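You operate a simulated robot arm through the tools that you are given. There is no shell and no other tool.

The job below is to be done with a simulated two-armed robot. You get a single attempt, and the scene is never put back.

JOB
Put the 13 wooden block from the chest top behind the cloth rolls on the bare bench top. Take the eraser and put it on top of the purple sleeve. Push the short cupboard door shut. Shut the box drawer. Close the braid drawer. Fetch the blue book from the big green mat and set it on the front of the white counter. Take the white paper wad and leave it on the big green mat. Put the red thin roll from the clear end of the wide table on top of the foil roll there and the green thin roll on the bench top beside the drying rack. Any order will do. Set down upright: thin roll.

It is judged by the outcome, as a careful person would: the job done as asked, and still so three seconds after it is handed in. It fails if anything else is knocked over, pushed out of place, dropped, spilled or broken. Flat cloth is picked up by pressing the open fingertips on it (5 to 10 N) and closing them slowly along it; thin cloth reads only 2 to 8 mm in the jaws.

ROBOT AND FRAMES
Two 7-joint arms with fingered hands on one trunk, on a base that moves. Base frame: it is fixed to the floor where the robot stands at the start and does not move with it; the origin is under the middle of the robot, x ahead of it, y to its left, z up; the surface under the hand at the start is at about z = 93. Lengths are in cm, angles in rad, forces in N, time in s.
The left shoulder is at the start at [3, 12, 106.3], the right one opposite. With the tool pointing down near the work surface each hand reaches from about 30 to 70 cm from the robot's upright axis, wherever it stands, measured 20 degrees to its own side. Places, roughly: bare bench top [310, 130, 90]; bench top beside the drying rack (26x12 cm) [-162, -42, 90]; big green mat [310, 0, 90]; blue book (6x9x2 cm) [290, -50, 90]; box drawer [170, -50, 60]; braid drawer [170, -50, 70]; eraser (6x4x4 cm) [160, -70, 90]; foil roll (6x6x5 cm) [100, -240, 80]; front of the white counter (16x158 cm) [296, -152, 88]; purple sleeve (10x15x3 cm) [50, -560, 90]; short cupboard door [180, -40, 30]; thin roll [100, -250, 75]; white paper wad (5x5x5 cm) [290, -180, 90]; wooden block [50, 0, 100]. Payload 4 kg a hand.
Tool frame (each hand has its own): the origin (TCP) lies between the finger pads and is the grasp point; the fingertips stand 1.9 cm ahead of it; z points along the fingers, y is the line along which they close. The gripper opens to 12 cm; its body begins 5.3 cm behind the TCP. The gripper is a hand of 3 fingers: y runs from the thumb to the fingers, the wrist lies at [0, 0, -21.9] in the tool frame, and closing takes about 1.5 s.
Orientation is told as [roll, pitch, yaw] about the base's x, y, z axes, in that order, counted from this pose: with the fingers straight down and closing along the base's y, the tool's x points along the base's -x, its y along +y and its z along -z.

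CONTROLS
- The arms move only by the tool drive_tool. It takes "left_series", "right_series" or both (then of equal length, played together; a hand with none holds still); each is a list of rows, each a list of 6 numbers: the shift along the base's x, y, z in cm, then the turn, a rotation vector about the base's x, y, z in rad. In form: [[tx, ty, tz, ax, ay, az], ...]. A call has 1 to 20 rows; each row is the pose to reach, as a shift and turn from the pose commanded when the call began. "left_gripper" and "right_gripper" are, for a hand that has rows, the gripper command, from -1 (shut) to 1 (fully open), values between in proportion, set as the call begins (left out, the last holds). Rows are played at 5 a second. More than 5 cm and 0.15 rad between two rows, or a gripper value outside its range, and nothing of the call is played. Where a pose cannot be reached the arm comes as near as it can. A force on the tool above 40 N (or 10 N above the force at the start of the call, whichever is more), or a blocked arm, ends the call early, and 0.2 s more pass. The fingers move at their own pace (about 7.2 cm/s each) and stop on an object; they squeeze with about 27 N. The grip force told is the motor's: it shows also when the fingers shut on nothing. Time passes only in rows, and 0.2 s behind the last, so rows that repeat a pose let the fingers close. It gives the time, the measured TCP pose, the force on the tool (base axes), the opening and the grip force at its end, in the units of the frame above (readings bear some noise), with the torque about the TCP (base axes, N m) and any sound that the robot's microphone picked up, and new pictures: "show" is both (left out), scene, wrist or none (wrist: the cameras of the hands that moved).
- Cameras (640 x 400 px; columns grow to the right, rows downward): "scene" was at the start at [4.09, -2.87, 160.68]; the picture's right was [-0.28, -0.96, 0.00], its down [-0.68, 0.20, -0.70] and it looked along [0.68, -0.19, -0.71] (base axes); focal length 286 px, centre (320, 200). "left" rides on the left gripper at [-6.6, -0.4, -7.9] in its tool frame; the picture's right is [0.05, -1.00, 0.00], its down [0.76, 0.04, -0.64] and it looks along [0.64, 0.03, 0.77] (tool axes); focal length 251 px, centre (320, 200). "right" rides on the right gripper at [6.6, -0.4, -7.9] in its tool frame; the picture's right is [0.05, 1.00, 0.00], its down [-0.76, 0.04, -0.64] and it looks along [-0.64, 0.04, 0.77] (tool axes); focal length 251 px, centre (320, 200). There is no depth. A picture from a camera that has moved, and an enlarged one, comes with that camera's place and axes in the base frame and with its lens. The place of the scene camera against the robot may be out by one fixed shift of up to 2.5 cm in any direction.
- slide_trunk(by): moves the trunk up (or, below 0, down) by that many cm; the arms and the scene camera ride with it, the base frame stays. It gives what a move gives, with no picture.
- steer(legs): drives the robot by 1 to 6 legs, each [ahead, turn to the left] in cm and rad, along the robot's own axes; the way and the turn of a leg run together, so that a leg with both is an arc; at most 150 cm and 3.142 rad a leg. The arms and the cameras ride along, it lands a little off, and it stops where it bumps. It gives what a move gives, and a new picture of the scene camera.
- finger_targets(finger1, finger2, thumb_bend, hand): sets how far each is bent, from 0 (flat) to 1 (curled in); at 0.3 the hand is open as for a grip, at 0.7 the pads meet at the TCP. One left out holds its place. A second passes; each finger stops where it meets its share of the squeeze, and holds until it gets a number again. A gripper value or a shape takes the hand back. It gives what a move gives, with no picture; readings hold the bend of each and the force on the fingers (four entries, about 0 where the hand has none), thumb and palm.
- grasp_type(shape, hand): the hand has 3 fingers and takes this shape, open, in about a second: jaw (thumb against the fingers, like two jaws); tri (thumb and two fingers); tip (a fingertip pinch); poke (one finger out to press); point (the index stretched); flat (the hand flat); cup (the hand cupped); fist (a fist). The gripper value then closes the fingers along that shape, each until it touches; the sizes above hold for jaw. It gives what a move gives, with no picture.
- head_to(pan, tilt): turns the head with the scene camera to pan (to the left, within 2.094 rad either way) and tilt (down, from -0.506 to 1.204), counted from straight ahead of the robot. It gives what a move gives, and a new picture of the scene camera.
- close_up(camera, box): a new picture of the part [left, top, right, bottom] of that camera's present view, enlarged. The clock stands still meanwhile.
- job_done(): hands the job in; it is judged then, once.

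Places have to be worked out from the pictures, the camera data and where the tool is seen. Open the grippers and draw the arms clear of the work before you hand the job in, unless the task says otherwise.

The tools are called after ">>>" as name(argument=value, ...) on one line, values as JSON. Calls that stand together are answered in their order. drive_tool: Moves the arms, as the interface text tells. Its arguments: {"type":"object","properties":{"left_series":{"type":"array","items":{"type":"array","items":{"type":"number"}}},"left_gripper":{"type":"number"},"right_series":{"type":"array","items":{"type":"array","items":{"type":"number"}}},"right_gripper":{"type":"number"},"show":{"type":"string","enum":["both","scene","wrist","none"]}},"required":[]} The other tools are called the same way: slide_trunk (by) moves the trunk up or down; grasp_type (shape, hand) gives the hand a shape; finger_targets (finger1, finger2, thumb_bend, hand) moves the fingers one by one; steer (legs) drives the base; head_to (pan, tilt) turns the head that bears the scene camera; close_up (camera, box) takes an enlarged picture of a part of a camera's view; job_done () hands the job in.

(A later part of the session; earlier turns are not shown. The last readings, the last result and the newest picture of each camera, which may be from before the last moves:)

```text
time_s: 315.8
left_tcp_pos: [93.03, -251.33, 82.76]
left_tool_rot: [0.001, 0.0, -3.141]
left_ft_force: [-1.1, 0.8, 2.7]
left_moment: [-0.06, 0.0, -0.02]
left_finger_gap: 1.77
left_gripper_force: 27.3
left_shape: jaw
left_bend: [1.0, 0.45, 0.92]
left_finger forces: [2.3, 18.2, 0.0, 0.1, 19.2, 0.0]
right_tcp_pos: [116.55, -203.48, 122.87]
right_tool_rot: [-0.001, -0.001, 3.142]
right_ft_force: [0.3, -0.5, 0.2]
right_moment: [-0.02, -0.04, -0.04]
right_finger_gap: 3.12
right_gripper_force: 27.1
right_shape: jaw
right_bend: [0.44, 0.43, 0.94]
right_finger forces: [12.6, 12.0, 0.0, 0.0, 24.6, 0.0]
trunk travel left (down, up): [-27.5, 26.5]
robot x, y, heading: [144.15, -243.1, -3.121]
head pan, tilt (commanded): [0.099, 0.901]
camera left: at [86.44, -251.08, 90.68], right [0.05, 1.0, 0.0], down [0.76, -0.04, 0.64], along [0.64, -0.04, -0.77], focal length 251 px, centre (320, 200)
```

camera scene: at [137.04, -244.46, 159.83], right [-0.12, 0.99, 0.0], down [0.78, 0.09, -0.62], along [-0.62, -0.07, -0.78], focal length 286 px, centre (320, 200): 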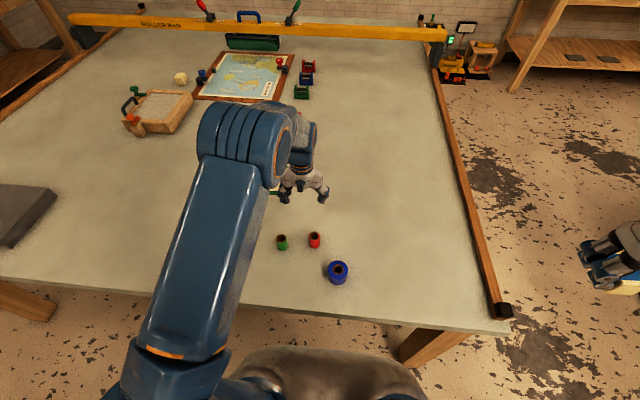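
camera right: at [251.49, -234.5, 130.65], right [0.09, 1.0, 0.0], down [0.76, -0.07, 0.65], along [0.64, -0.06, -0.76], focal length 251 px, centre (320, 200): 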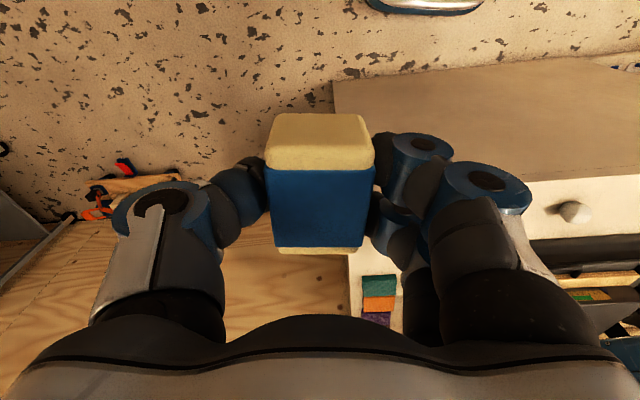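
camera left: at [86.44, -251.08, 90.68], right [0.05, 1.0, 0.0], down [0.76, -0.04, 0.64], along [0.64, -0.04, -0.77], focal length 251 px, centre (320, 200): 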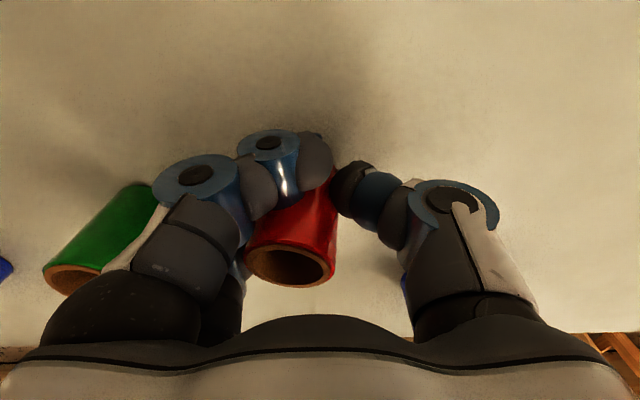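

The roll was pushed off-centre: one finger slipped past it. I check the scene to see how it sits before re-gripping.

>>> close_up(camera="scene", box=[240, 170, 400, 300])

>>> close_up(camera="left", box=[160, 100, 480, 300])

```text
3.08 times, centred on (320, 235) of scene
camera zoom: at [136.99, -244.45, 159.82], right [-0.12, 0.99, 0.0], down [0.78, 0.09, -0.62], along [-0.62, -0.07, -0.78], focal length 880 px, centre (320, 92)
```

zoom: 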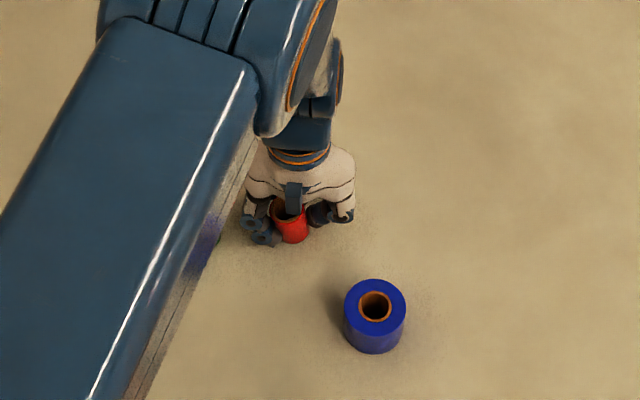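

```text
2.00 times, centred on (320, 200) of left
camera zoom: at [86.44, -251.08, 90.68], right [0.05, 1.0, 0.0], down [0.76, -0.04, 0.64], along [0.64, -0.04, -0.77], focal length 503 px, centre (320, 200)
```

zoom: 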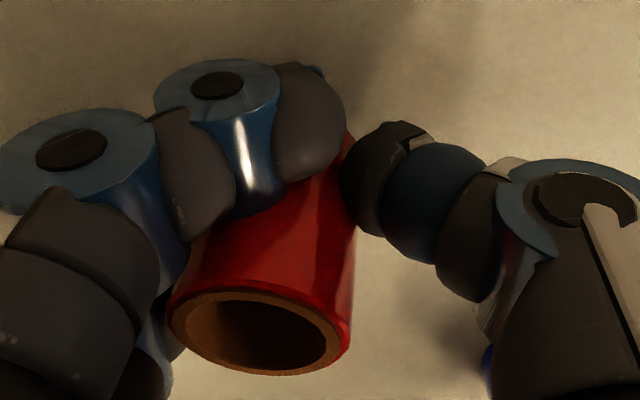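

The roll leans a little in the grip. I open the fingers in small steps so it settles upright.

>>> drive_tool(left_series=[[0, 0, 0, 0, 0, 0], [0, 0, 0, 0, 0, 0], [0, 0, 0, 0, 0, 0]], left_gripper=-0.55, show="wrist")

>>> drive_tool(left_series=[[0, 0, 0, 0, 0, 0], [0, 0, 0, 0, 0, 0], [0, 0, 0, 0, 0, 0]], left_gripper=-0.4, show="wrist")

>>> drive_tool(left_series=[[0, 0, 0, 0, 0, 0], [0, 0, 0, 0, 0, 0], [0, 0, 0, 0, 0, 0]], left_gripper=-0.2, show="wrist")

```text
time_s: 316.6
left_tcp_pos: [93.0, -251.31, 82.71]
left_tool_rot: [0.003, 0.001, -3.14]
left_ft_force: [0.6, -0.2, 1.0]
left_moment: [-0.04, 0.02, 0.0]
left_finger_gap: 2.68
left_gripper_force: 0.2
left_shape: jaw
left_bend: [0.46, 0.45, 0.91]
left_finger forces: [3.6, 4.0, 0.0, 0.0, 0.1, 0.0]
right_tcp_pos: [116.63, -203.53, 122.9]
right_tool_rot: [-0.001, -0.003, 3.143]
right_ft_force: [-0.4, 0.9, -0.2]
right_moment: [0.01, 0.02, -0.01]
right_finger_gap: 3.15
right_gripper_force: 26.9
right_shape: jaw
right_bend: [0.44, 0.43, 0.94]
right_finger forces: [12.7, 12.1, 0.0, 0.0, 24.5, 0.1]
trunk travel left (down, up): [-27.5, 26.5]
robot x, y, heading: [144.67, -242.92, -3.124]
head pan, tilt (commanded): [0.099, 0.901]
camera left: at [86.46, -251.09, 90.65], right [0.05, 1.0, 0.0], down [0.76, -0.04, 0.64], along [0.64, -0.04, -0.76], focal length 251 px, centre (320, 200)
```

left: 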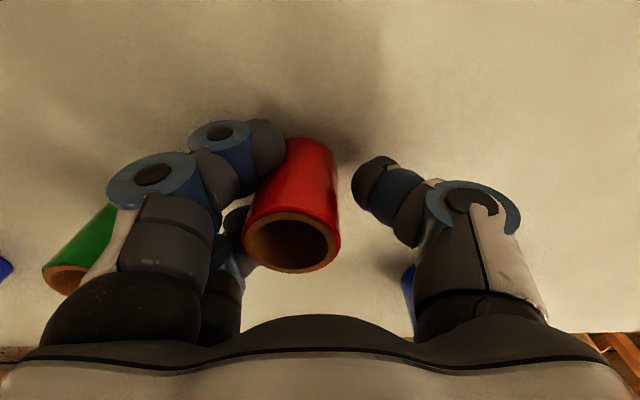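

```text
time_s: 317.4
left_tcp_pos: [93.17, -251.39, 82.65]
left_tool_rot: [0.001, 0.001, -3.14]
left_ft_force: [0.2, -0.4, 1.1]
left_moment: [-0.01, 0.0, -0.06]
left_finger_gap: 3.59
left_gripper_force: 0.0
left_shape: jaw
left_bend: [0.42, 0.41, 0.93]
left_finger forces: [3.5, 3.9, 0.0, 0.1, 0.1, 0.0]
right_tcp_pos: [116.58, -203.41, 122.78]
right_tool_rot: [-0.002, -0.002, 3.14]
right_ft_force: [-0.5, 0.3, -0.5]
right_moment: [0.04, -0.01, -0.03]
right_finger_gap: 3.14
right_gripper_force: 26.9
right_shape: jaw
right_bend: [0.44, 0.43, 0.94]
right_finger forces: [12.6, 11.9, 0.0, 0.0, 24.7, 0.0]
trunk travel left (down, up): [-27.5, 26.5]
robot x, y, heading: [144.32, -242.95, -3.123]
head pan, tilt (commanded): [0.099, 0.901]
camera left: at [86.45, -251.09, 90.66], right [0.05, 1.0, 0.0], down [0.76, -0.04, 0.64], along [0.64, -0.04, -0.77], focal length 251 px, centre (320, 200)
```

left: 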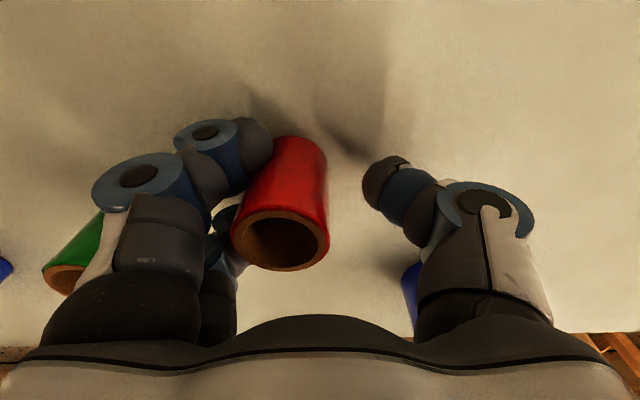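

```text
time_s: 318.2
left_tcp_pos: [93.09, -251.29, 82.79]
left_tool_rot: [0.0, 0.0, -3.139]
left_ft_force: [0.2, 0.2, 1.3]
left_moment: [-0.02, 0.03, -0.01]
left_finger_gap: 4.77
left_gripper_force: 0.1
left_shape: jaw
left_bend: [0.38, 0.37, 0.95]
left_finger forces: [3.4, 3.5, 0.0, 0.0, 0.1, 0.1]
right_tcp_pos: [116.44, -203.46, 122.96]
right_tool_rot: [-0.002, -0.003, 3.142]
right_ft_force: [-0.5, 0.2, -0.6]
right_moment: [0.01, -0.01, 0.02]
right_finger_gap: 3.12
right_gripper_force: 26.9
right_shape: jaw
right_bend: [0.44, 0.43, 0.94]
right_finger forces: [12.5, 12.0, 0.1, 0.0, 24.5, 0.0]
trunk travel left (down, up): [-27.5, 26.5]
robot x, y, heading: [144.03, -242.93, -3.12]
head pan, tilt (commanded): [0.099, 0.901]
camera left: at [86.44, -251.09, 90.66], right [0.05, 1.0, 0.0], down [0.76, -0.04, 0.64], along [0.64, -0.04, -0.77], focal length 251 px, centre (320, 200)
```

left: 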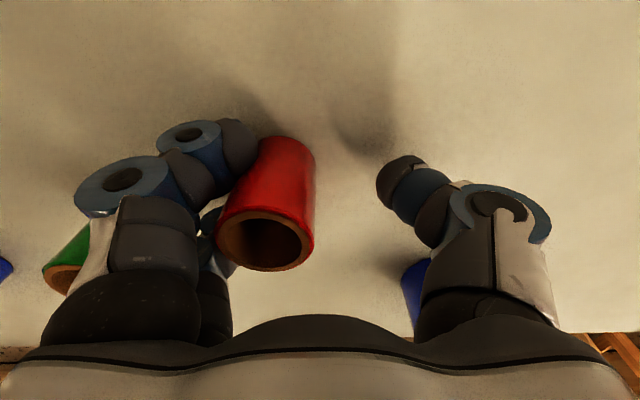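

The roll is upright but wedged between the two fingers and followed them. I free it by opening one finger alone.

>>> finger_targets(hand="left", finger1=0.28)

>>> close_up(camera="left", box=[0, 0, 640, 400])

```text
time_s: 319.2
left_tcp_pos: [93.14, -251.33, 82.67]
left_tool_rot: [0.002, 0.0, -3.14]
left_ft_force: [0.3, -0.1, 0.4]
left_moment: [0.0, 0.01, 0.0]
left_finger_gap: 9.39
left_gripper_force: 0.1
left_shape: fingers
left_bend: [0.28, 0.37, 0.95]
left_finger forces: [0.1, 0.0, 0.1, 0.0, 0.1, 0.0]
right_tcp_pos: [116.52, -203.43, 122.81]
right_tool_rot: [-0.001, -0.001, 3.142]
right_ft_force: [-0.6, 0.2, -1.2]
right_moment: [0.01, 0.0, 0.02]
right_finger_gap: 3.18
right_gripper_force: 26.6
right_shape: jaw
right_bend: [0.44, 0.43, 0.94]
right_finger forces: [12.6, 12.0, 0.1, 0.0, 24.6, 0.1]
trunk travel left (down, up): [-27.5, 26.5]
robot x, y, heading: [144.15, -242.91, -3.117]
head pan, tilt (commanded): [0.099, 0.901]
```

```text
1.00 times, centred on (320, 200) of left (not enlarged: the box is as wide or as high as the picture)
camera zoom: at [86.44, -251.09, 90.66], right [0.05, 1.0, 0.0], down [0.76, -0.04, 0.64], along [0.64, -0.04, -0.77], focal length 251 px, centre (320, 200)
```

zoom: 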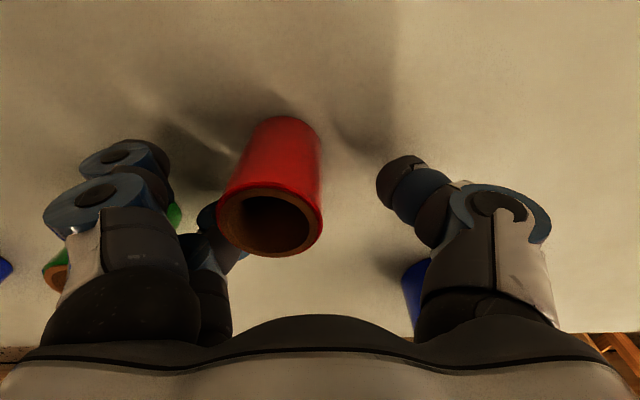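

The roll is free and upright at about (91.6, -252.9). I raise the hand straight up and try the "tri" shape in the air.

>>> drive_tool(left_series=[[0, 0, 1.5, 0, 0, 0], [0, 0, 4, 0, 0, 0], [0, 0, 8, 0, 0, 0], [0, 0, 12, 0, 0, 0], [0, 0, 15, 0, 0, 0]], show="wrist")

>>> grasp_type(hand="left", shape="tri")

>>> close_up(camera="left", box=[0, 0, 640, 400])

```text
time_s: 320.4
left_tcp_pos: [93.04, -251.46, 97.68]
left_tool_rot: [0.002, 0.002, -3.139]
left_ft_force: [0.5, -0.1, 0.1]
left_moment: [-0.02, -0.02, 0.0]
left_finger_gap: 9.43
left_gripper_force: 0.0
left_shape: fingers
left_bend: [0.28, 0.37, 0.95]
left_finger forces: [0.0, 0.1, 0.0, 0.0, 0.0, 0.0]
right_tcp_pos: [116.54, -203.4, 122.81]
right_tool_rot: [0.0, -0.004, 3.141]
right_ft_force: [-0.2, 0.2, -0.9]
right_moment: [0.01, -0.02, -0.03]
right_finger_gap: 3.16
right_gripper_force: 27.2
right_shape: jaw
right_bend: [0.44, 0.43, 0.94]
right_finger forces: [12.6, 12.0, 0.1, 0.0, 24.5, 0.1]
trunk travel left (down, up): [-27.5, 26.5]
robot x, y, heading: [144.43, -242.89, -3.119]
head pan, tilt (commanded): [0.099, 0.901]
camera left: at [86.55, -251.1, 105.65], right [0.05, 1.0, 0.0], down [0.76, -0.04, 0.64], along [0.64, -0.04, -0.76], focal length 251 px, centre (320, 200)
```

left: 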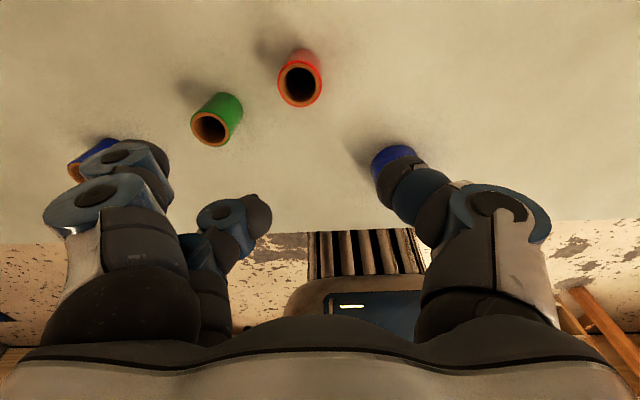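

```text
time_s: 321.3
left_tcp_pos: [93.01, -251.39, 97.58]
left_tool_rot: [0.001, 0.002, -3.139]
left_ft_force: [0.2, 0.2, 0.7]
left_moment: [-0.01, 0.01, 0.02]
left_finger_gap: 11.96
left_gripper_force: 0.0
left_shape: tri
left_bend: [0.3, 0.3, 0.3]
left_finger forces: [0.1, 0.0, 0.1, 0.0, 0.1, 0.0]
right_tcp_pos: [116.6, -203.39, 122.87]
right_tool_rot: [-0.002, -0.002, 3.142]
right_ft_force: [-0.7, -0.2, -0.7]
right_moment: [-0.01, 0.0, -0.01]
right_finger_gap: 3.16
right_gripper_force: 26.9
right_shape: jaw
right_bend: [0.44, 0.43, 0.94]
right_finger forces: [12.7, 12.0, 0.0, 0.0, 24.5, 0.0]
trunk travel left (down, up): [-27.5, 26.5]
robot x, y, heading: [144.56, -243.1, -3.122]
head pan, tilt (commanded): [0.099, 0.901]
```

```text
1.00 times, centred on (320, 200) of left (not enlarged: the box is as wide or as high as the picture)
camera zoom: at [86.5, -251.1, 105.59], right [0.05, 1.0, 0.0], down [0.76, -0.04, 0.64], along [0.64, -0.04, -0.77], focal length 251 px, centre (320, 200)
```

zoom: 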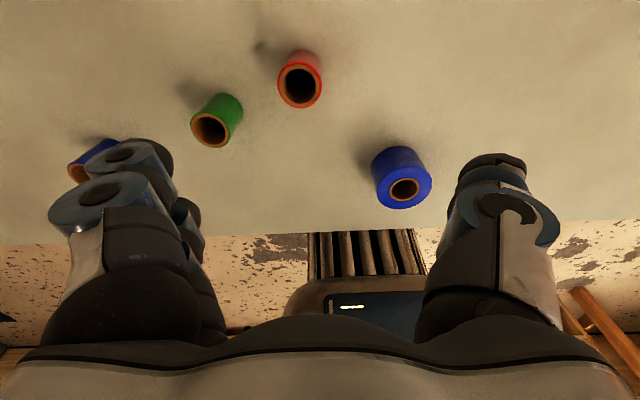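

"tri" equals "jaw" on this hand. I try the "tip" pinch shape instead.

>>> grasp_type(hand="left", shape="tip")

>>> close_up(camera="left", box=[0, 0, 640, 400])

>>> drive_tool(left_series=[[0, 0, 0, 0, 0, 0], [0, 0, 0, 0, 0, 0], [0, 0, 0, 0, 0, 0], [0, 0, 0, 0, 0, 0], [0, 0, 0, 0, 0, 0], [0, 0, 0, 0, 0, 0], [0, 0, 0, 0, 0, 0]], left_gripper=-0.8, show="wrist")

```text
time_s: 322.2
left_tcp_pos: [93.15, -251.52, 97.56]
left_tool_rot: [0.001, -0.001, -3.138]
left_ft_force: [0.0, -0.7, -0.4]
left_moment: [0.0, 0.04, -0.02]
left_finger_gap: 11.97
left_gripper_force: 0.1
left_shape: tip
left_bend: [0.3, 0.3, 0.3]
left_finger forces: [0.0, 0.0, 0.1, 0.0, 0.0, 0.0]
right_tcp_pos: [116.52, -203.41, 122.82]
right_tool_rot: [-0.001, -0.003, 3.144]
right_ft_force: [-0.3, -0.1, -0.7]
right_moment: [0.01, 0.02, 0.0]
right_finger_gap: 3.15
right_gripper_force: 26.7
right_shape: jaw
right_bend: [0.44, 0.43, 0.94]
right_finger forces: [12.5, 12.0, 0.0, 0.0, 24.7, 0.0]
trunk travel left (down, up): [-27.5, 26.5]
robot x, y, heading: [144.47, -242.78, -3.13]
head pan, tilt (commanded): [0.099, 0.901]
```

```text
1.00 times, centred on (320, 200) of left (not enlarged: the box is as wide or as high as the picture)
camera zoom: at [86.49, -251.1, 105.58], right [0.05, 1.0, 0.0], down [0.76, -0.04, 0.64], along [0.64, -0.04, -0.77], focal length 251 px, centre (320, 200)
```

zoom: 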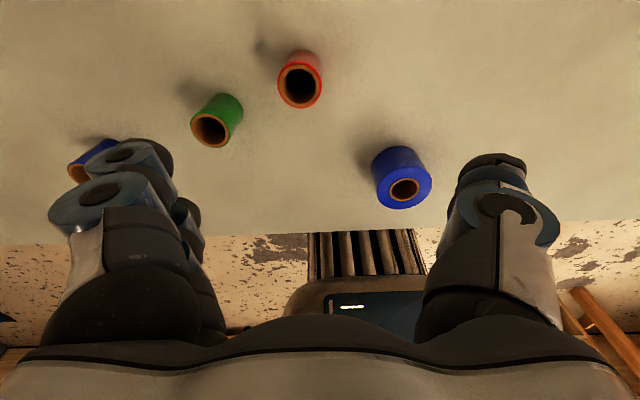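

```text
time_s: 323.8
left_tcp_pos: [93.13, -251.22, 97.67]
left_tool_rot: [0.002, 0.0, -3.14]
left_ft_force: [-0.8, -0.1, 0.6]
left_moment: [0.02, 0.01, -0.01]
left_finger_gap: 1.25
left_gripper_force: 0.1
left_shape: tip
left_bend: [0.97, 0.97, 0.82]
left_finger forces: [0.0, 0.0, 0.1, 0.0, 0.0, 0.0]
right_tcp_pos: [116.59, -203.55, 122.86]
right_tool_rot: [-0.001, -0.001, 3.141]
right_ft_force: [-0.3, 0.1, -0.9]
right_moment: [-0.06, -0.02, -0.01]
right_finger_gap: 3.14
right_gripper_force: 27.5
right_shape: jaw
right_bend: [0.44, 0.43, 0.94]
right_finger forces: [12.6, 12.0, 0.1, 0.0, 24.7, 0.0]
trunk travel left (down, up): [-27.5, 26.5]
robot x, y, heading: [144.07, -242.75, -3.119]
head pan, tilt (commanded): [0.099, 0.901]
camera left: at [86.49, -251.1, 105.6], right [0.05, 1.0, 0.0], down [0.76, -0.04, 0.64], along [0.64, -0.04, -0.77], focal length 251 px, centre (320, 200)
```

left: 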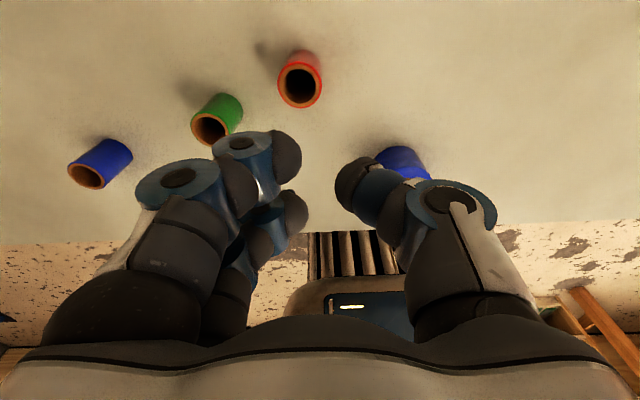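

All shapes close alike here, so I'll pinch the roll with finger 2 and the thumb only. I test that finger arrangement in the air.

>>> finger_targets(hand="left", finger1=0.12, finger2=0.45, thumb_bend=0.45)

>>> close_up(camera="left", box=[0, 0, 640, 400])

>>> finger_targets(hand="left", finger2=0.58, thumb_bend=0.58)

>>> close_up(camera="left", box=[0, 0, 640, 400])

```text
time_s: 324.8
left_tcp_pos: [92.96, -251.41, 97.66]
left_tool_rot: [0.001, -0.001, -3.139]
left_ft_force: [0.2, 0.3, 0.2]
left_moment: [-0.01, -0.01, 0.01]
left_finger_gap: 12.12
left_gripper_force: 0.1
left_shape: fingers
left_bend: [0.13, 0.45, 0.45]
left_finger forces: [0.0, 0.0, 0.0, 0.0, 0.1, 0.0]
right_tcp_pos: [116.47, -203.41, 122.89]
right_tool_rot: [-0.001, -0.001, 3.141]
right_ft_force: [-0.4, 0.4, -1.0]
right_moment: [-0.01, 0.0, -0.02]
right_finger_gap: 3.12
right_gripper_force: 27.1
right_shape: jaw
right_bend: [0.44, 0.43, 0.94]
right_finger forces: [12.6, 12.1, 0.1, 0.1, 24.6, 0.0]
trunk travel left (down, up): [-27.5, 26.5]
robot x, y, heading: [144.15, -243.04, -3.117]
head pan, tilt (commanded): [0.099, 0.901]
```

```text
1.00 times, centred on (320, 200) of left (not enlarged: the box is as wide or as high as the picture)
camera zoom: at [86.49, -251.1, 105.6], right [0.05, 1.0, 0.0], down [0.76, -0.04, 0.64], along [0.64, -0.04, -0.77], focal length 251 px, centre (320, 200)
```

zoom: 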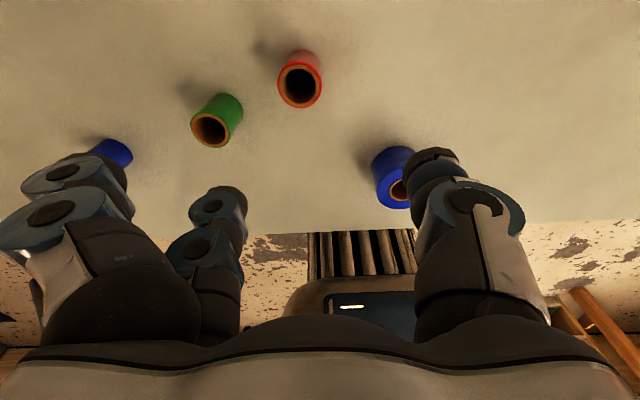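

```text
time_s: 325.8
left_tcp_pos: [93.21, -251.29, 97.56]
left_tool_rot: [0.002, -0.001, -3.139]
left_ft_force: [-0.8, -0.4, -0.3]
left_moment: [0.01, 0.01, -0.02]
left_finger_gap: 10.32
left_gripper_force: 0.1
left_shape: fingers
left_bend: [0.13, 0.57, 0.57]
left_finger forces: [0.1, 0.0, 0.1, 0.0, 0.0, 0.0]
right_tcp_pos: [116.45, -203.45, 122.95]
right_tool_rot: [-0.002, -0.002, 3.141]
right_ft_force: [-0.7, 0.4, 0.0]
right_moment: [-0.01, 0.01, 0.05]
right_finger_gap: 3.11
right_gripper_force: 27.1
right_shape: jaw
right_bend: [0.44, 0.43, 0.94]
right_finger forces: [12.6, 11.9, 0.1, 0.0, 24.6, 0.0]
trunk travel left (down, up): [-27.5, 26.5]
robot x, y, heading: [144.68, -243.11, -3.124]
head pan, tilt (commanded): [0.099, 0.901]
```

```text
1.00 times, centred on (320, 200) of left (not enlarged: the box is as wide or as high as the picture)
camera zoom: at [86.49, -251.1, 105.6], right [0.05, 1.0, 0.0], down [0.76, -0.04, 0.64], along [0.64, -0.04, -0.77], focal length 251 px, centre (320, 200)
```

zoom: 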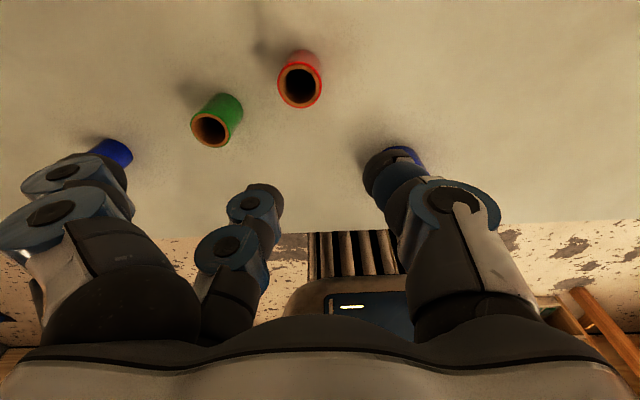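

The finger-2/thumb pair opposes well. I open it to about 7 cm, turn the hand by -0.4 rad for clearance from the green roll, and move over the red roll at (91.9, -253).

>>> finger_targets(hand="left", finger1=0.15, finger2=0.45, thumb_bend=0.45)

>>> drive_tool(left_series=[[-0.4, -0.5, 0, 0, 0, -0.13], [-0.9, -1.1, 0, 0, 0, -0.26], [-1.3, -1.7, -1, 0, 0, -0.4], [-1.3, -1.7, -4, 0, 0, -0.4], [-1.3, -1.7, -7, 0, 0, -0.4], [-1.3, -1.7, -7, 0, 0, -0.4]], show="wrist")

```text
time_s: 326.8
left_tcp_pos: [93.12, -251.28, 97.62]
left_tool_rot: [0.002, -0.001, -3.14]
left_ft_force: [-0.2, 0.0, -0.3]
left_moment: [0.01, 0.0, -0.02]
left_finger_gap: 11.96
left_gripper_force: 0.2
left_shape: fingers
left_bend: [0.15, 0.45, 0.45]
left_finger forces: [0.1, 0.0, 0.1, 0.0, 0.0, 0.0]
right_tcp_pos: [116.61, -203.39, 122.97]
right_tool_rot: [-0.002, -0.002, 3.142]
right_ft_force: [-0.6, 0.0, -1.2]
right_moment: [0.01, 0.0, -0.02]
right_finger_gap: 3.13
right_gripper_force: 27.0
right_shape: jaw
right_bend: [0.44, 0.43, 0.94]
right_finger forces: [12.6, 11.9, 0.0, 0.0, 24.7, 0.1]
trunk travel left (down, up): [-27.5, 26.5]
robot x, y, heading: [144.63, -242.72, -3.122]
head pan, tilt (commanded): [0.099, 0.901]
```

```text
time_s: 328.2
left_tcp_pos: [91.78, -253.02, 90.77]
left_tool_rot: [0.002, 0.0, 2.739]
left_ft_force: [-0.6, 0.0, 0.0]
left_moment: [0.0, 0.01, -0.01]
left_finger_gap: 11.96
left_gripper_force: 0.0
left_shape: fingers
left_bend: [0.15, 0.45, 0.45]
left_finger forces: [0.0, 0.0, 0.0, 0.0, 0.0, 0.0]
right_tcp_pos: [116.57, -203.42, 122.83]
right_tool_rot: [0.0, -0.004, 3.142]
right_ft_force: [-0.2, -0.2, -0.9]
right_moment: [0.02, -0.01, -0.02]
right_finger_gap: 3.15
right_gripper_force: 27.2
right_shape: jaw
right_bend: [0.44, 0.43, 0.94]
right_finger forces: [12.6, 12.0, 0.0, 0.1, 24.6, 0.0]
trunk travel left (down, up): [-27.5, 26.5]
robot x, y, heading: [144.19, -243.12, -3.123]
head pan, tilt (commanded): [0.099, 0.901]
camera left: at [85.89, -250.2, 98.68], right [0.44, 0.9, 0.0], down [0.69, -0.33, 0.64], along [0.58, -0.28, -0.77], focal length 251 px, centre (320, 200)
```

left: 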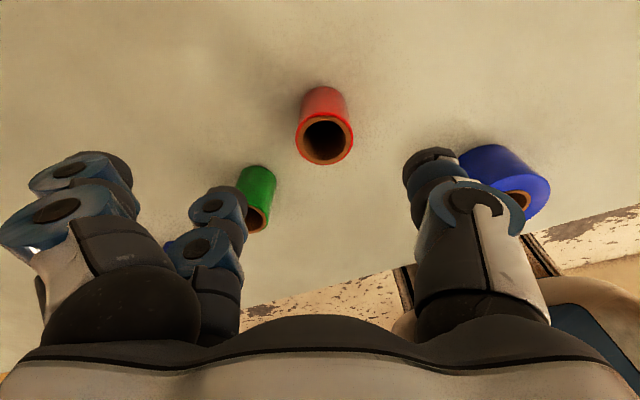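

Red roll at (92.0, -252.9), well placed between finger 2 and thumb. I lower to z≈82.8 and pinch gently.

>>> drive_tool(left_series=[[0.1, 0.1, -2.5, 0, 0, 0], [0.1, 0.1, -5, 0, 0, 0], [0.1, 0.1, -7, 0, 0, 0], [0.1, 0.1, -8, 0, 0, 0], [0.1, 0.1, -8, 0, 0, 0]], show="wrist")

>>> finger_targets(hand="left", finger2=0.56, thumb_bend=0.56)

>>> close_up(camera="left", box=[0, 0, 640, 400])

```text
time_s: 329.4
left_tcp_pos: [91.74, -252.91, 82.77]
left_tool_rot: [0.003, 0.0, 2.744]
left_ft_force: [-0.5, -0.6, -0.6]
left_moment: [-0.01, 0.0, -0.02]
left_finger_gap: 11.95
left_gripper_force: 0.0
left_shape: fingers
left_bend: [0.15, 0.45, 0.45]
left_finger forces: [0.0, 0.0, 0.0, 0.0, 0.0, 0.0]
right_tcp_pos: [116.6, -203.43, 123.0]
right_tool_rot: [-0.002, -0.001, 3.141]
right_ft_force: [-0.3, 0.5, -0.9]
right_moment: [0.02, -0.03, -0.03]
right_finger_gap: 3.15
right_gripper_force: 27.4
right_shape: jaw
right_bend: [0.44, 0.43, 0.94]
right_finger forces: [12.6, 12.0, 0.1, 0.0, 24.7, 0.1]
trunk travel left (down, up): [-27.5, 26.5]
robot x, y, heading: [144.52, -242.87, -3.127]
head pan, tilt (commanded): [0.099, 0.901]
camera left: at [85.95, -250.11, 90.71], right [0.44, 0.9, 0.0], down [0.69, -0.33, 0.64], along [0.58, -0.28, -0.77], focal length 251 px, centre (320, 200)
```

left: 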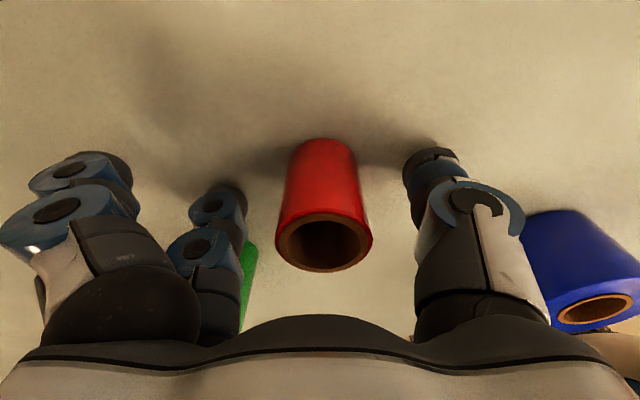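

```text
time_s: 330.4
left_tcp_pos: [91.91, -252.78, 82.86]
left_tool_rot: [0.001, 0.001, 2.744]
left_ft_force: [0.4, -0.4, -0.6]
left_moment: [0.02, 0.01, -0.03]
left_finger_gap: 10.31
left_gripper_force: 0.0
left_shape: fingers
left_bend: [0.15, 0.56, 0.56]
left_finger forces: [0.0, 0.1, 0.0, 0.0, 0.1, 0.0]
right_tcp_pos: [116.48, -203.47, 123.01]
right_tool_rot: [-0.002, -0.002, 3.141]
right_ft_force: [-0.5, -0.2, -0.8]
right_moment: [0.0, 0.01, -0.05]
right_finger_gap: 3.14
right_gripper_force: 26.9
right_shape: jaw
right_bend: [0.44, 0.43, 0.94]
right_finger forces: [12.6, 12.0, 0.1, 0.0, 24.5, 0.0]
trunk travel left (down, up): [-27.5, 26.5]
robot x, y, heading: [144.32, -243.02, -3.123]
head pan, tilt (commanded): [0.099, 0.901]
```

```text
1.00 times, centred on (320, 200) of left (not enlarged: the box is as wide or as high as the picture)
camera zoom: at [85.94, -250.12, 90.74], right [0.44, 0.9, 0.0], down [0.69, -0.33, 0.64], along [0.58, -0.28, -0.77], focal length 251 px, centre (320, 200)
```

zoom: 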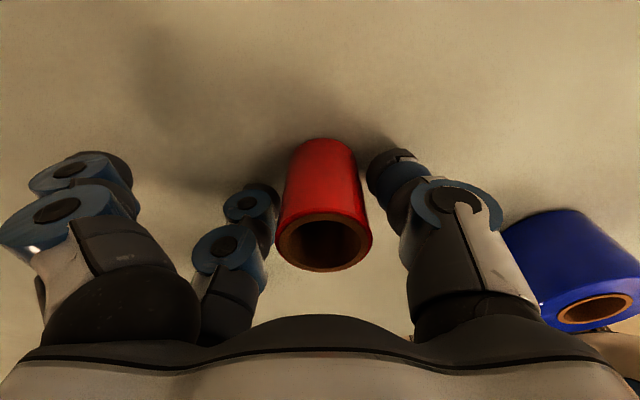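

Nearly touching on both sides. I close finger 2 and thumb onto the roll.

>>> finger_targets(hand="left", finger2=0.64, thumb_bend=0.64)

>>> close_up(camera="left", box=[0, 0, 640, 400])

```text
time_s: 331.4
left_tcp_pos: [91.88, -252.98, 82.8]
left_tool_rot: [0.001, 0.0, 2.743]
left_ft_force: [0.0, 0.2, -0.6]
left_moment: [0.04, 0.02, -0.01]
left_finger_gap: 9.55
left_gripper_force: 4.0
left_shape: fingers
left_bend: [0.15, 0.61, 0.61]
left_finger forces: [0.0, 4.5, 0.0, 0.0, 4.4, 0.1]
right_tcp_pos: [116.57, -203.49, 122.95]
right_tool_rot: [-0.001, -0.001, 3.142]
right_ft_force: [-0.4, -0.8, -0.9]
right_moment: [0.0, 0.04, -0.03]
right_finger_gap: 3.13
right_gripper_force: 27.1
right_shape: jaw
right_bend: [0.44, 0.43, 0.94]
right_finger forces: [12.5, 11.9, 0.0, 0.1, 24.6, 0.0]
trunk travel left (down, up): [-27.5, 26.5]
robot x, y, heading: [144.54, -243.11, -3.126]
head pan, tilt (commanded): [0.099, 0.901]
```

```text
1.00 times, centred on (320, 200) of left (not enlarged: the box is as wide or as high as the picture)
camera zoom: at [85.95, -250.12, 90.73], right [0.44, 0.9, 0.0], down [0.69, -0.33, 0.64], along [0.58, -0.28, -0.77], focal length 251 px, centre (320, 200)
```

zoom: 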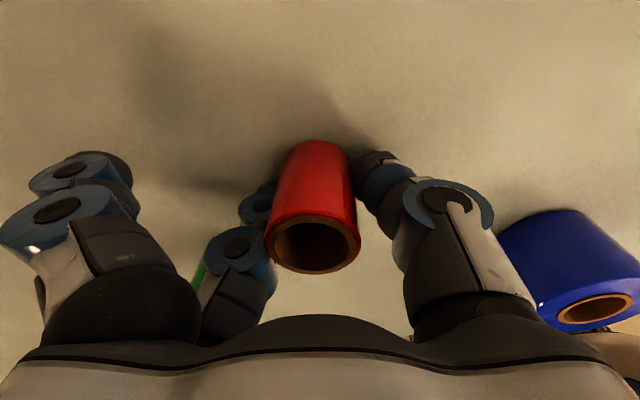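

Held with 4.5 N. I firm up the pinch a little and lift slightly to test.

>>> finger_targets(hand="left", finger2=0.7, thumb_bend=0.7)

>>> drive_tool(left_series=[[0, 0, 0.5, 0, 0, 0], [0, 0, 1.5, 0, 0, 0], [0, 0, 3, 0, 0, 0], [0, 0, 5, 0, 0, 0], [0, 0, 7, 0, 0, 0], [0, 0, 9, 0, 0, 0], [0, 0, 9, 0, 0, 0]])

>>> close_up(camera="scene", box=[240, 170, 400, 300])

```text
time_s: 332.4
left_tcp_pos: [91.94, -252.81, 82.79]
left_tool_rot: [0.002, 0.0, 2.741]
left_ft_force: [-0.6, -0.2, -0.3]
left_moment: [-0.02, -0.02, 0.0]
left_finger_gap: 9.41
left_gripper_force: 11.6
left_shape: fingers
left_bend: [0.15, 0.62, 0.62]
left_finger forces: [0.1, 11.3, 0.0, 0.0, 11.4, 0.0]
right_tcp_pos: [116.5, -203.31, 122.85]
right_tool_rot: [-0.003, -0.002, 3.14]
right_ft_force: [-0.7, 0.4, -0.8]
right_moment: [0.02, 0.0, 0.02]
right_finger_gap: 3.14
right_gripper_force: 26.9
right_shape: jaw
right_bend: [0.44, 0.43, 0.94]
right_finger forces: [12.6, 12.1, 0.0, 0.1, 24.6, 0.1]
trunk travel left (down, up): [-27.5, 26.5]
robot x, y, heading: [144.69, -243.15, -3.121]
head pan, tilt (commanded): [0.099, 0.901]
```

```text
time_s: 334.0
left_tcp_pos: [91.88, -252.9, 91.72]
left_tool_rot: [0.003, 0.0, 2.743]
left_ft_force: [-0.9, 0.8, 0.9]
left_moment: [-0.01, -0.02, 0.02]
left_finger_gap: 9.41
left_gripper_force: 11.3
left_shape: fingers
left_bend: [0.15, 0.62, 0.62]
left_finger forces: [0.0, 11.4, 0.0, 0.0, 11.5, 0.0]
right_tcp_pos: [116.54, -203.46, 122.79]
right_tool_rot: [-0.003, -0.001, 3.143]
right_ft_force: [-0.1, 0.2, -1.1]
right_moment: [0.02, 0.0, 0.01]
right_finger_gap: 3.14
right_gripper_force: 26.8
right_shape: jaw
right_bend: [0.44, 0.43, 0.94]
right_finger forces: [12.7, 12.0, 0.0, 0.1, 24.5, 0.0]
trunk travel left (down, up): [-27.5, 26.5]
robot x, y, heading: [143.92, -242.94, -3.124]
head pan, tilt (commanded): [0.099, 0.901]
camera scene: at [136.93, -244.46, 159.82], right [-0.12, 0.99, 0.0], down [0.78, 0.09, -0.62], along [-0.62, -0.07, -0.78], focal length 286 px, centre (320, 200)
camera left: at [85.93, -250.14, 99.63], right [0.44, 0.9, 0.0], down [0.69, -0.33, 0.64], along [0.58, -0.28, -0.76], focal length 251 px, centre (320, 200)
```

scene: 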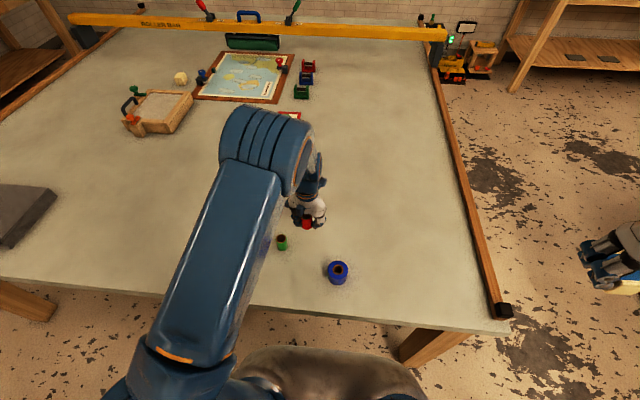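
left: 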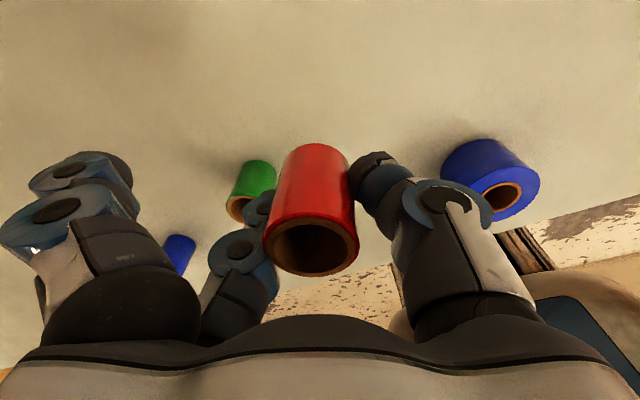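

```text
3.08 times, centred on (320, 235) of scene
camera zoom: at [136.93, -244.46, 159.82], right [-0.12, 0.99, 0.0], down [0.78, 0.09, -0.62], along [-0.62, -0.07, -0.78], focal length 880 px, centre (320, 92)
```

zoom: 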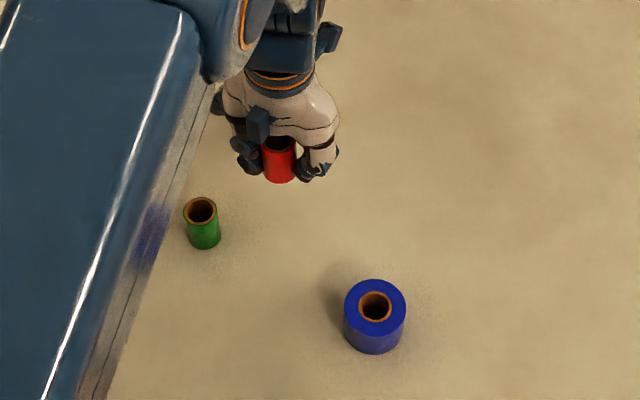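

The red roll is held upright. The foil roll's centre is about (102.6, -243.3, top 85). I carry the red roll above it.

>>> drive_tool(left_series=[[0, 0, 2, 0, 0, 0], [0.5, 0.5, 3, 0, 0, 0], [3, 2.8, 3, 0, 0, 0], [6, 5.6, 3, 0, 0, 0], [9, 8.4, 3, 0, 0, 0], [10.6, 10, 3, 0, 0, 0], [10.6, 10, 3, 0, 0, 0]])

>>> close_up(camera="scene", box=[260, 190, 420, 290])

>>> close_up(camera="left", box=[160, 60, 480, 260])

```text
time_s: 335.6
left_tcp_pos: [102.49, -242.92, 94.76]
left_tool_rot: [0.001, -0.001, 2.743]
left_ft_force: [-0.1, 0.2, -0.9]
left_moment: [0.0, 0.01, -0.02]
left_finger_gap: 9.44
left_gripper_force: 11.3
left_shape: fingers
left_bend: [0.15, 0.62, 0.62]
left_finger forces: [0.1, 11.2, 0.1, 0.0, 11.4, 0.0]
right_tcp_pos: [116.46, -203.44, 122.87]
right_tool_rot: [-0.001, -0.001, 3.143]
right_ft_force: [0.2, 0.5, -0.5]
right_moment: [0.0, 0.0, 0.0]
right_finger_gap: 3.13
right_gripper_force: 27.3
right_shape: jaw
right_bend: [0.44, 0.43, 0.94]
right_finger forces: [12.5, 12.0, 0.0, 0.0, 24.7, 0.1]
trunk travel left (down, up): [-27.5, 26.5]
robot x, y, heading: [144.13, -242.81, -3.119]
head pan, tilt (commanded): [0.099, 0.901]
camera scene: at [136.95, -244.48, 159.82], right [-0.12, 0.99, 0.0], down [0.78, 0.09, -0.62], along [-0.62, -0.07, -0.78], focal length 286 px, centre (320, 200)
camera left: at [96.47, -240.18, 102.73], right [0.44, 0.9, 0.0], down [0.69, -0.33, 0.64], along [0.58, -0.28, -0.77], focal length 251 px, centre (320, 200)
```

scene: 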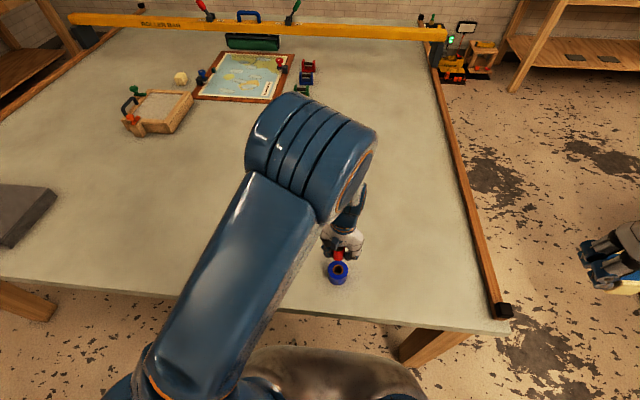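
left: 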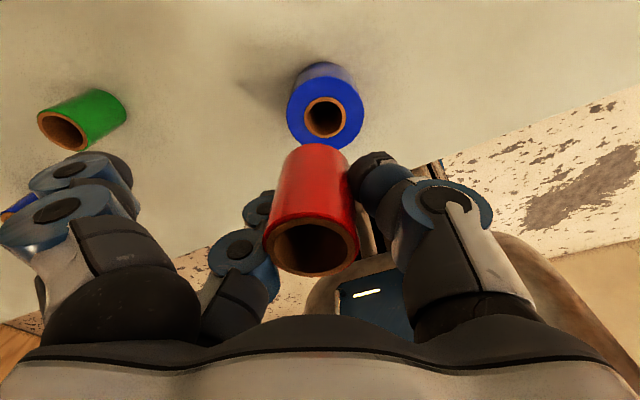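

```text
4.00 times, centred on (340, 240) of scene
camera zoom: at [136.95, -244.48, 159.82], right [-0.12, 0.99, 0.0], down [0.78, 0.09, -0.62], along [-0.62, -0.07, -0.78], focal length 1144 px, centre (240, 40)
```

zoom: 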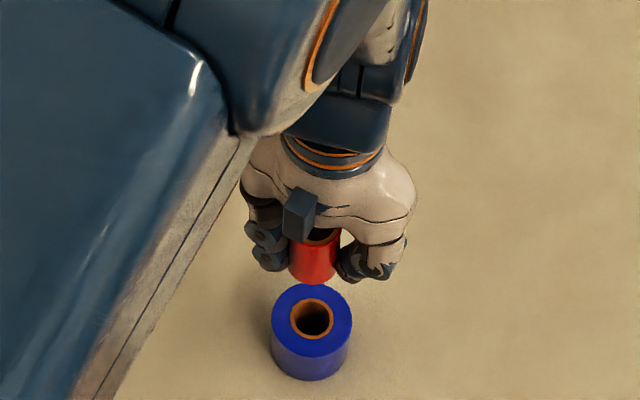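

```text
2.00 times, centred on (320, 160) of left
camera zoom: at [96.47, -240.18, 102.73], right [0.44, 0.9, 0.0], down [0.69, -0.33, 0.64], along [0.58, -0.28, -0.77], focal length 503 px, centre (320, 280)
```

zoom: 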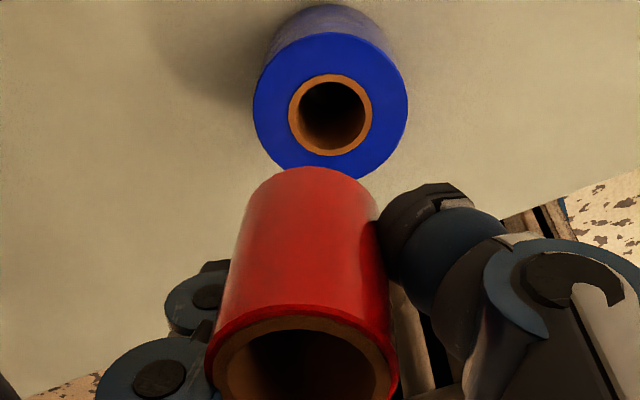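

Both are clearly visible; I shift by (+0.2, +0.4) and lower toward the foil roll's top.

>>> drive_tool(left_series=[[0.1, 0.2, -1, 0, 0, 0], [0.2, 0.4, -2.5, 0, 0, 0], [0.2, 0.4, -4, 0, 0, 0], [0.2, 0.4, -5.2, 0, 0, 0], [0.2, 0.4, -6, 0, 0, 0], [0.2, 0.4, -6, 0, 0, 0]])

>>> close_up(camera="scene", box=[260, 190, 420, 290])

>>> close_up(camera="left", box=[160, 60, 480, 260])

```text
time_s: 337.0
left_tcp_pos: [102.86, -242.56, 88.66]
left_tool_rot: [0.002, 0.002, 2.743]
left_ft_force: [0.4, 0.7, -0.1]
left_moment: [0.03, -0.01, -0.01]
left_finger_gap: 9.42
left_gripper_force: 11.4
left_shape: fingers
left_bend: [0.15, 0.62, 0.62]
left_finger forces: [0.0, 11.3, 0.0, 0.0, 11.4, 0.0]
right_tcp_pos: [116.54, -203.49, 122.85]
right_tool_rot: [0.0, -0.003, 3.141]
right_ft_force: [-0.2, 0.8, -0.7]
right_moment: [-0.01, 0.01, -0.04]
right_finger_gap: 3.14
right_gripper_force: 26.4
right_shape: jaw
right_bend: [0.44, 0.43, 0.94]
right_finger forces: [12.6, 12.1, 0.0, 0.0, 24.6, 0.0]
trunk travel left (down, up): [-27.5, 26.5]
robot x, y, heading: [143.85, -243.08, -3.119]
head pan, tilt (commanded): [0.099, 0.901]
camera scene: at [136.99, -244.46, 159.82], right [-0.12, 0.99, 0.0], down [0.78, 0.09, -0.62], along [-0.62, -0.07, -0.78], focal length 286 px, centre (320, 200)
camera left: at [96.76, -239.75, 96.66], right [0.44, 0.9, 0.0], down [0.69, -0.33, 0.64], along [0.58, -0.28, -0.77], focal length 251 px, centre (320, 200)
```

scene: 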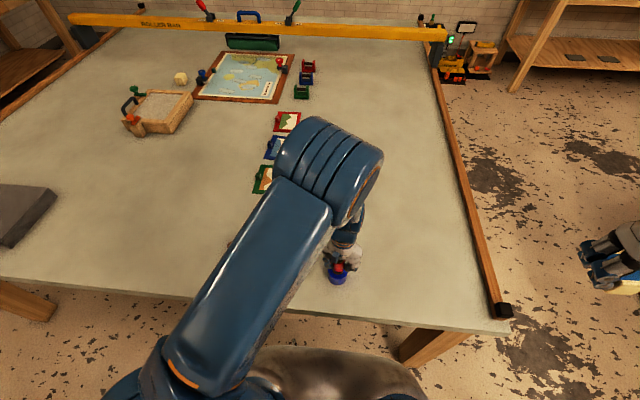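
left: 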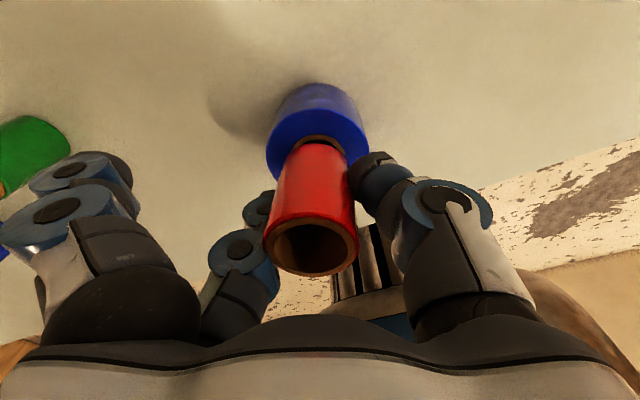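

```text
4.00 times, centred on (340, 240) of scene
camera zoom: at [136.99, -244.46, 159.82], right [-0.12, 0.99, 0.0], down [0.78, 0.09, -0.62], along [-0.62, -0.07, -0.78], focal length 1144 px, centre (240, 40)
```

zoom: 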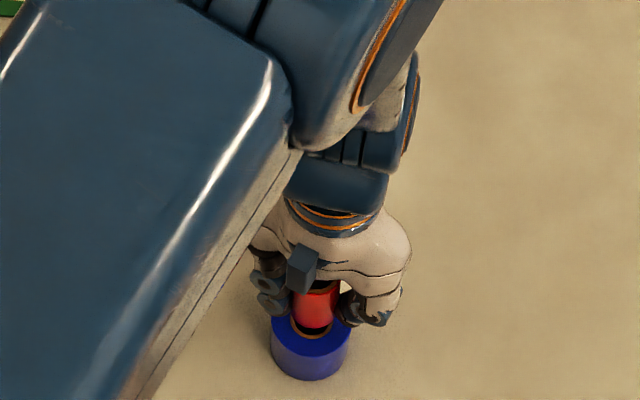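

```text
2.00 times, centred on (320, 160) of left
camera zoom: at [96.76, -239.75, 96.66], right [0.44, 0.9, 0.0], down [0.69, -0.33, 0.64], along [0.58, -0.28, -0.77], focal length 503 px, centre (320, 280)
```

zoom: 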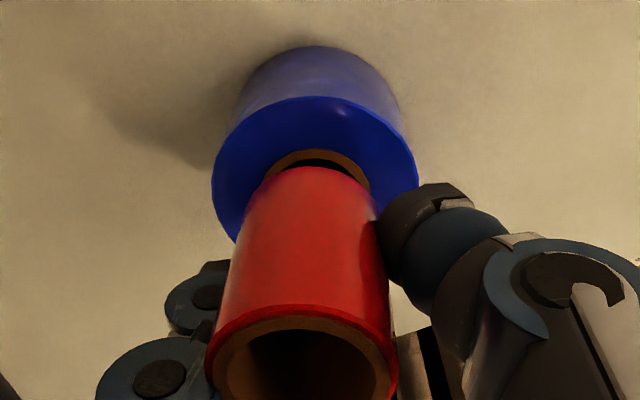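

Well aligned (within 3 mm). I lower the last centimetre slowly.

>>> drive_tool(left_series=[[0, 0.1, -0.3, 0, 0, 0], [0, 0.1, -0.6, 0, 0, 0], [0, 0.1, -0.8, 0, 0, 0], [0, 0.1, -0.9, 0, 0, 0], [0, 0.1, -0.9, 0, 0, 0]], show="wrist")

```text
time_s: 338.2
left_tcp_pos: [102.73, -242.39, 87.85]
left_tool_rot: [0.003, 0.0, 2.744]
left_ft_force: [0.2, 0.5, 0.3]
left_moment: [-0.02, -0.03, -0.03]
left_finger_gap: 9.43
left_gripper_force: 10.9
left_shape: fingers
left_bend: [0.15, 0.62, 0.62]
left_finger forces: [0.0, 11.2, 0.0, 0.1, 11.4, 0.1]
right_tcp_pos: [116.71, -203.54, 122.91]
right_tool_rot: [-0.003, 0.0, 3.141]
right_ft_force: [0.4, 0.2, -1.0]
right_moment: [0.0, -0.01, 0.02]
right_finger_gap: 3.15
right_gripper_force: 27.1
right_shape: jaw
right_bend: [0.44, 0.43, 0.94]
right_finger forces: [12.6, 12.0, 0.0, 0.0, 24.6, 0.0]
trunk travel left (down, up): [-27.5, 26.5]
robot x, y, heading: [144.36, -243.02, -3.117]
head pan, tilt (commanded): [0.099, 0.901]
camera left: at [96.77, -239.63, 95.77], right [0.44, 0.9, 0.0], down [0.69, -0.33, 0.64], along [0.58, -0.28, -0.77], focal length 251 px, centre (320, 200)
```

left: 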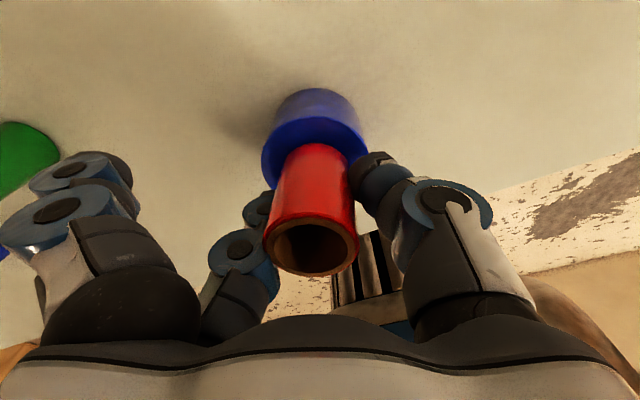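

No contact yet; I continue down in 2 mm steps.

>>> drive_tool(left_series=[[0, 0, -0.15, 0, 0, 0], [0, 0, -0.3, 0, 0, 0], [0, 0, -0.45, 0, 0, 0], [0, 0, -0.45, 0, 0, 0]], show="wrist")

```text
time_s: 339.2
left_tcp_pos: [102.64, -242.47, 87.33]
left_tool_rot: [0.002, 0.0, 2.743]
left_ft_force: [0.6, 0.5, -0.6]
left_moment: [0.01, 0.0, 0.01]
left_finger_gap: 9.42
left_gripper_force: 11.0
left_shape: fingers
left_bend: [0.15, 0.62, 0.62]
left_finger forces: [0.1, 11.2, 0.0, 0.0, 11.5, 0.0]
right_tcp_pos: [116.49, -203.54, 122.96]
right_tool_rot: [-0.002, -0.002, 3.142]
right_ft_force: [-1.1, -0.3, -0.9]
right_moment: [0.0, 0.01, -0.01]
right_finger_gap: 3.15
right_gripper_force: 27.2
right_shape: jaw
right_bend: [0.44, 0.43, 0.94]
right_finger forces: [12.6, 11.9, 0.1, 0.1, 24.6, 0.1]
trunk travel left (down, up): [-27.5, 26.5]
robot x, y, heading: [144.25, -242.99, -3.119]
head pan, tilt (commanded): [0.099, 0.901]
camera left: at [96.72, -239.63, 95.28], right [0.44, 0.9, 0.0], down [0.69, -0.33, 0.64], along [0.58, -0.28, -0.77], focal length 251 px, centre (320, 200)
```

left: 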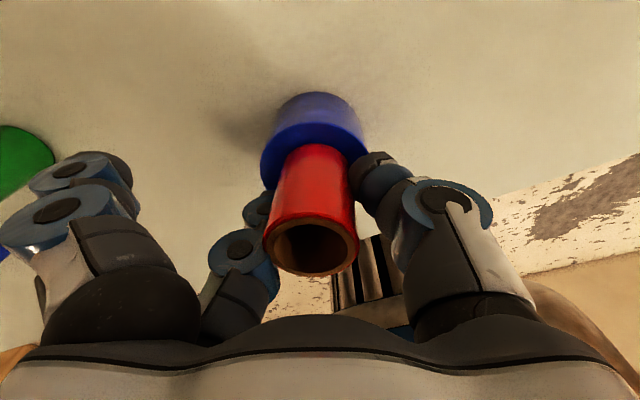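

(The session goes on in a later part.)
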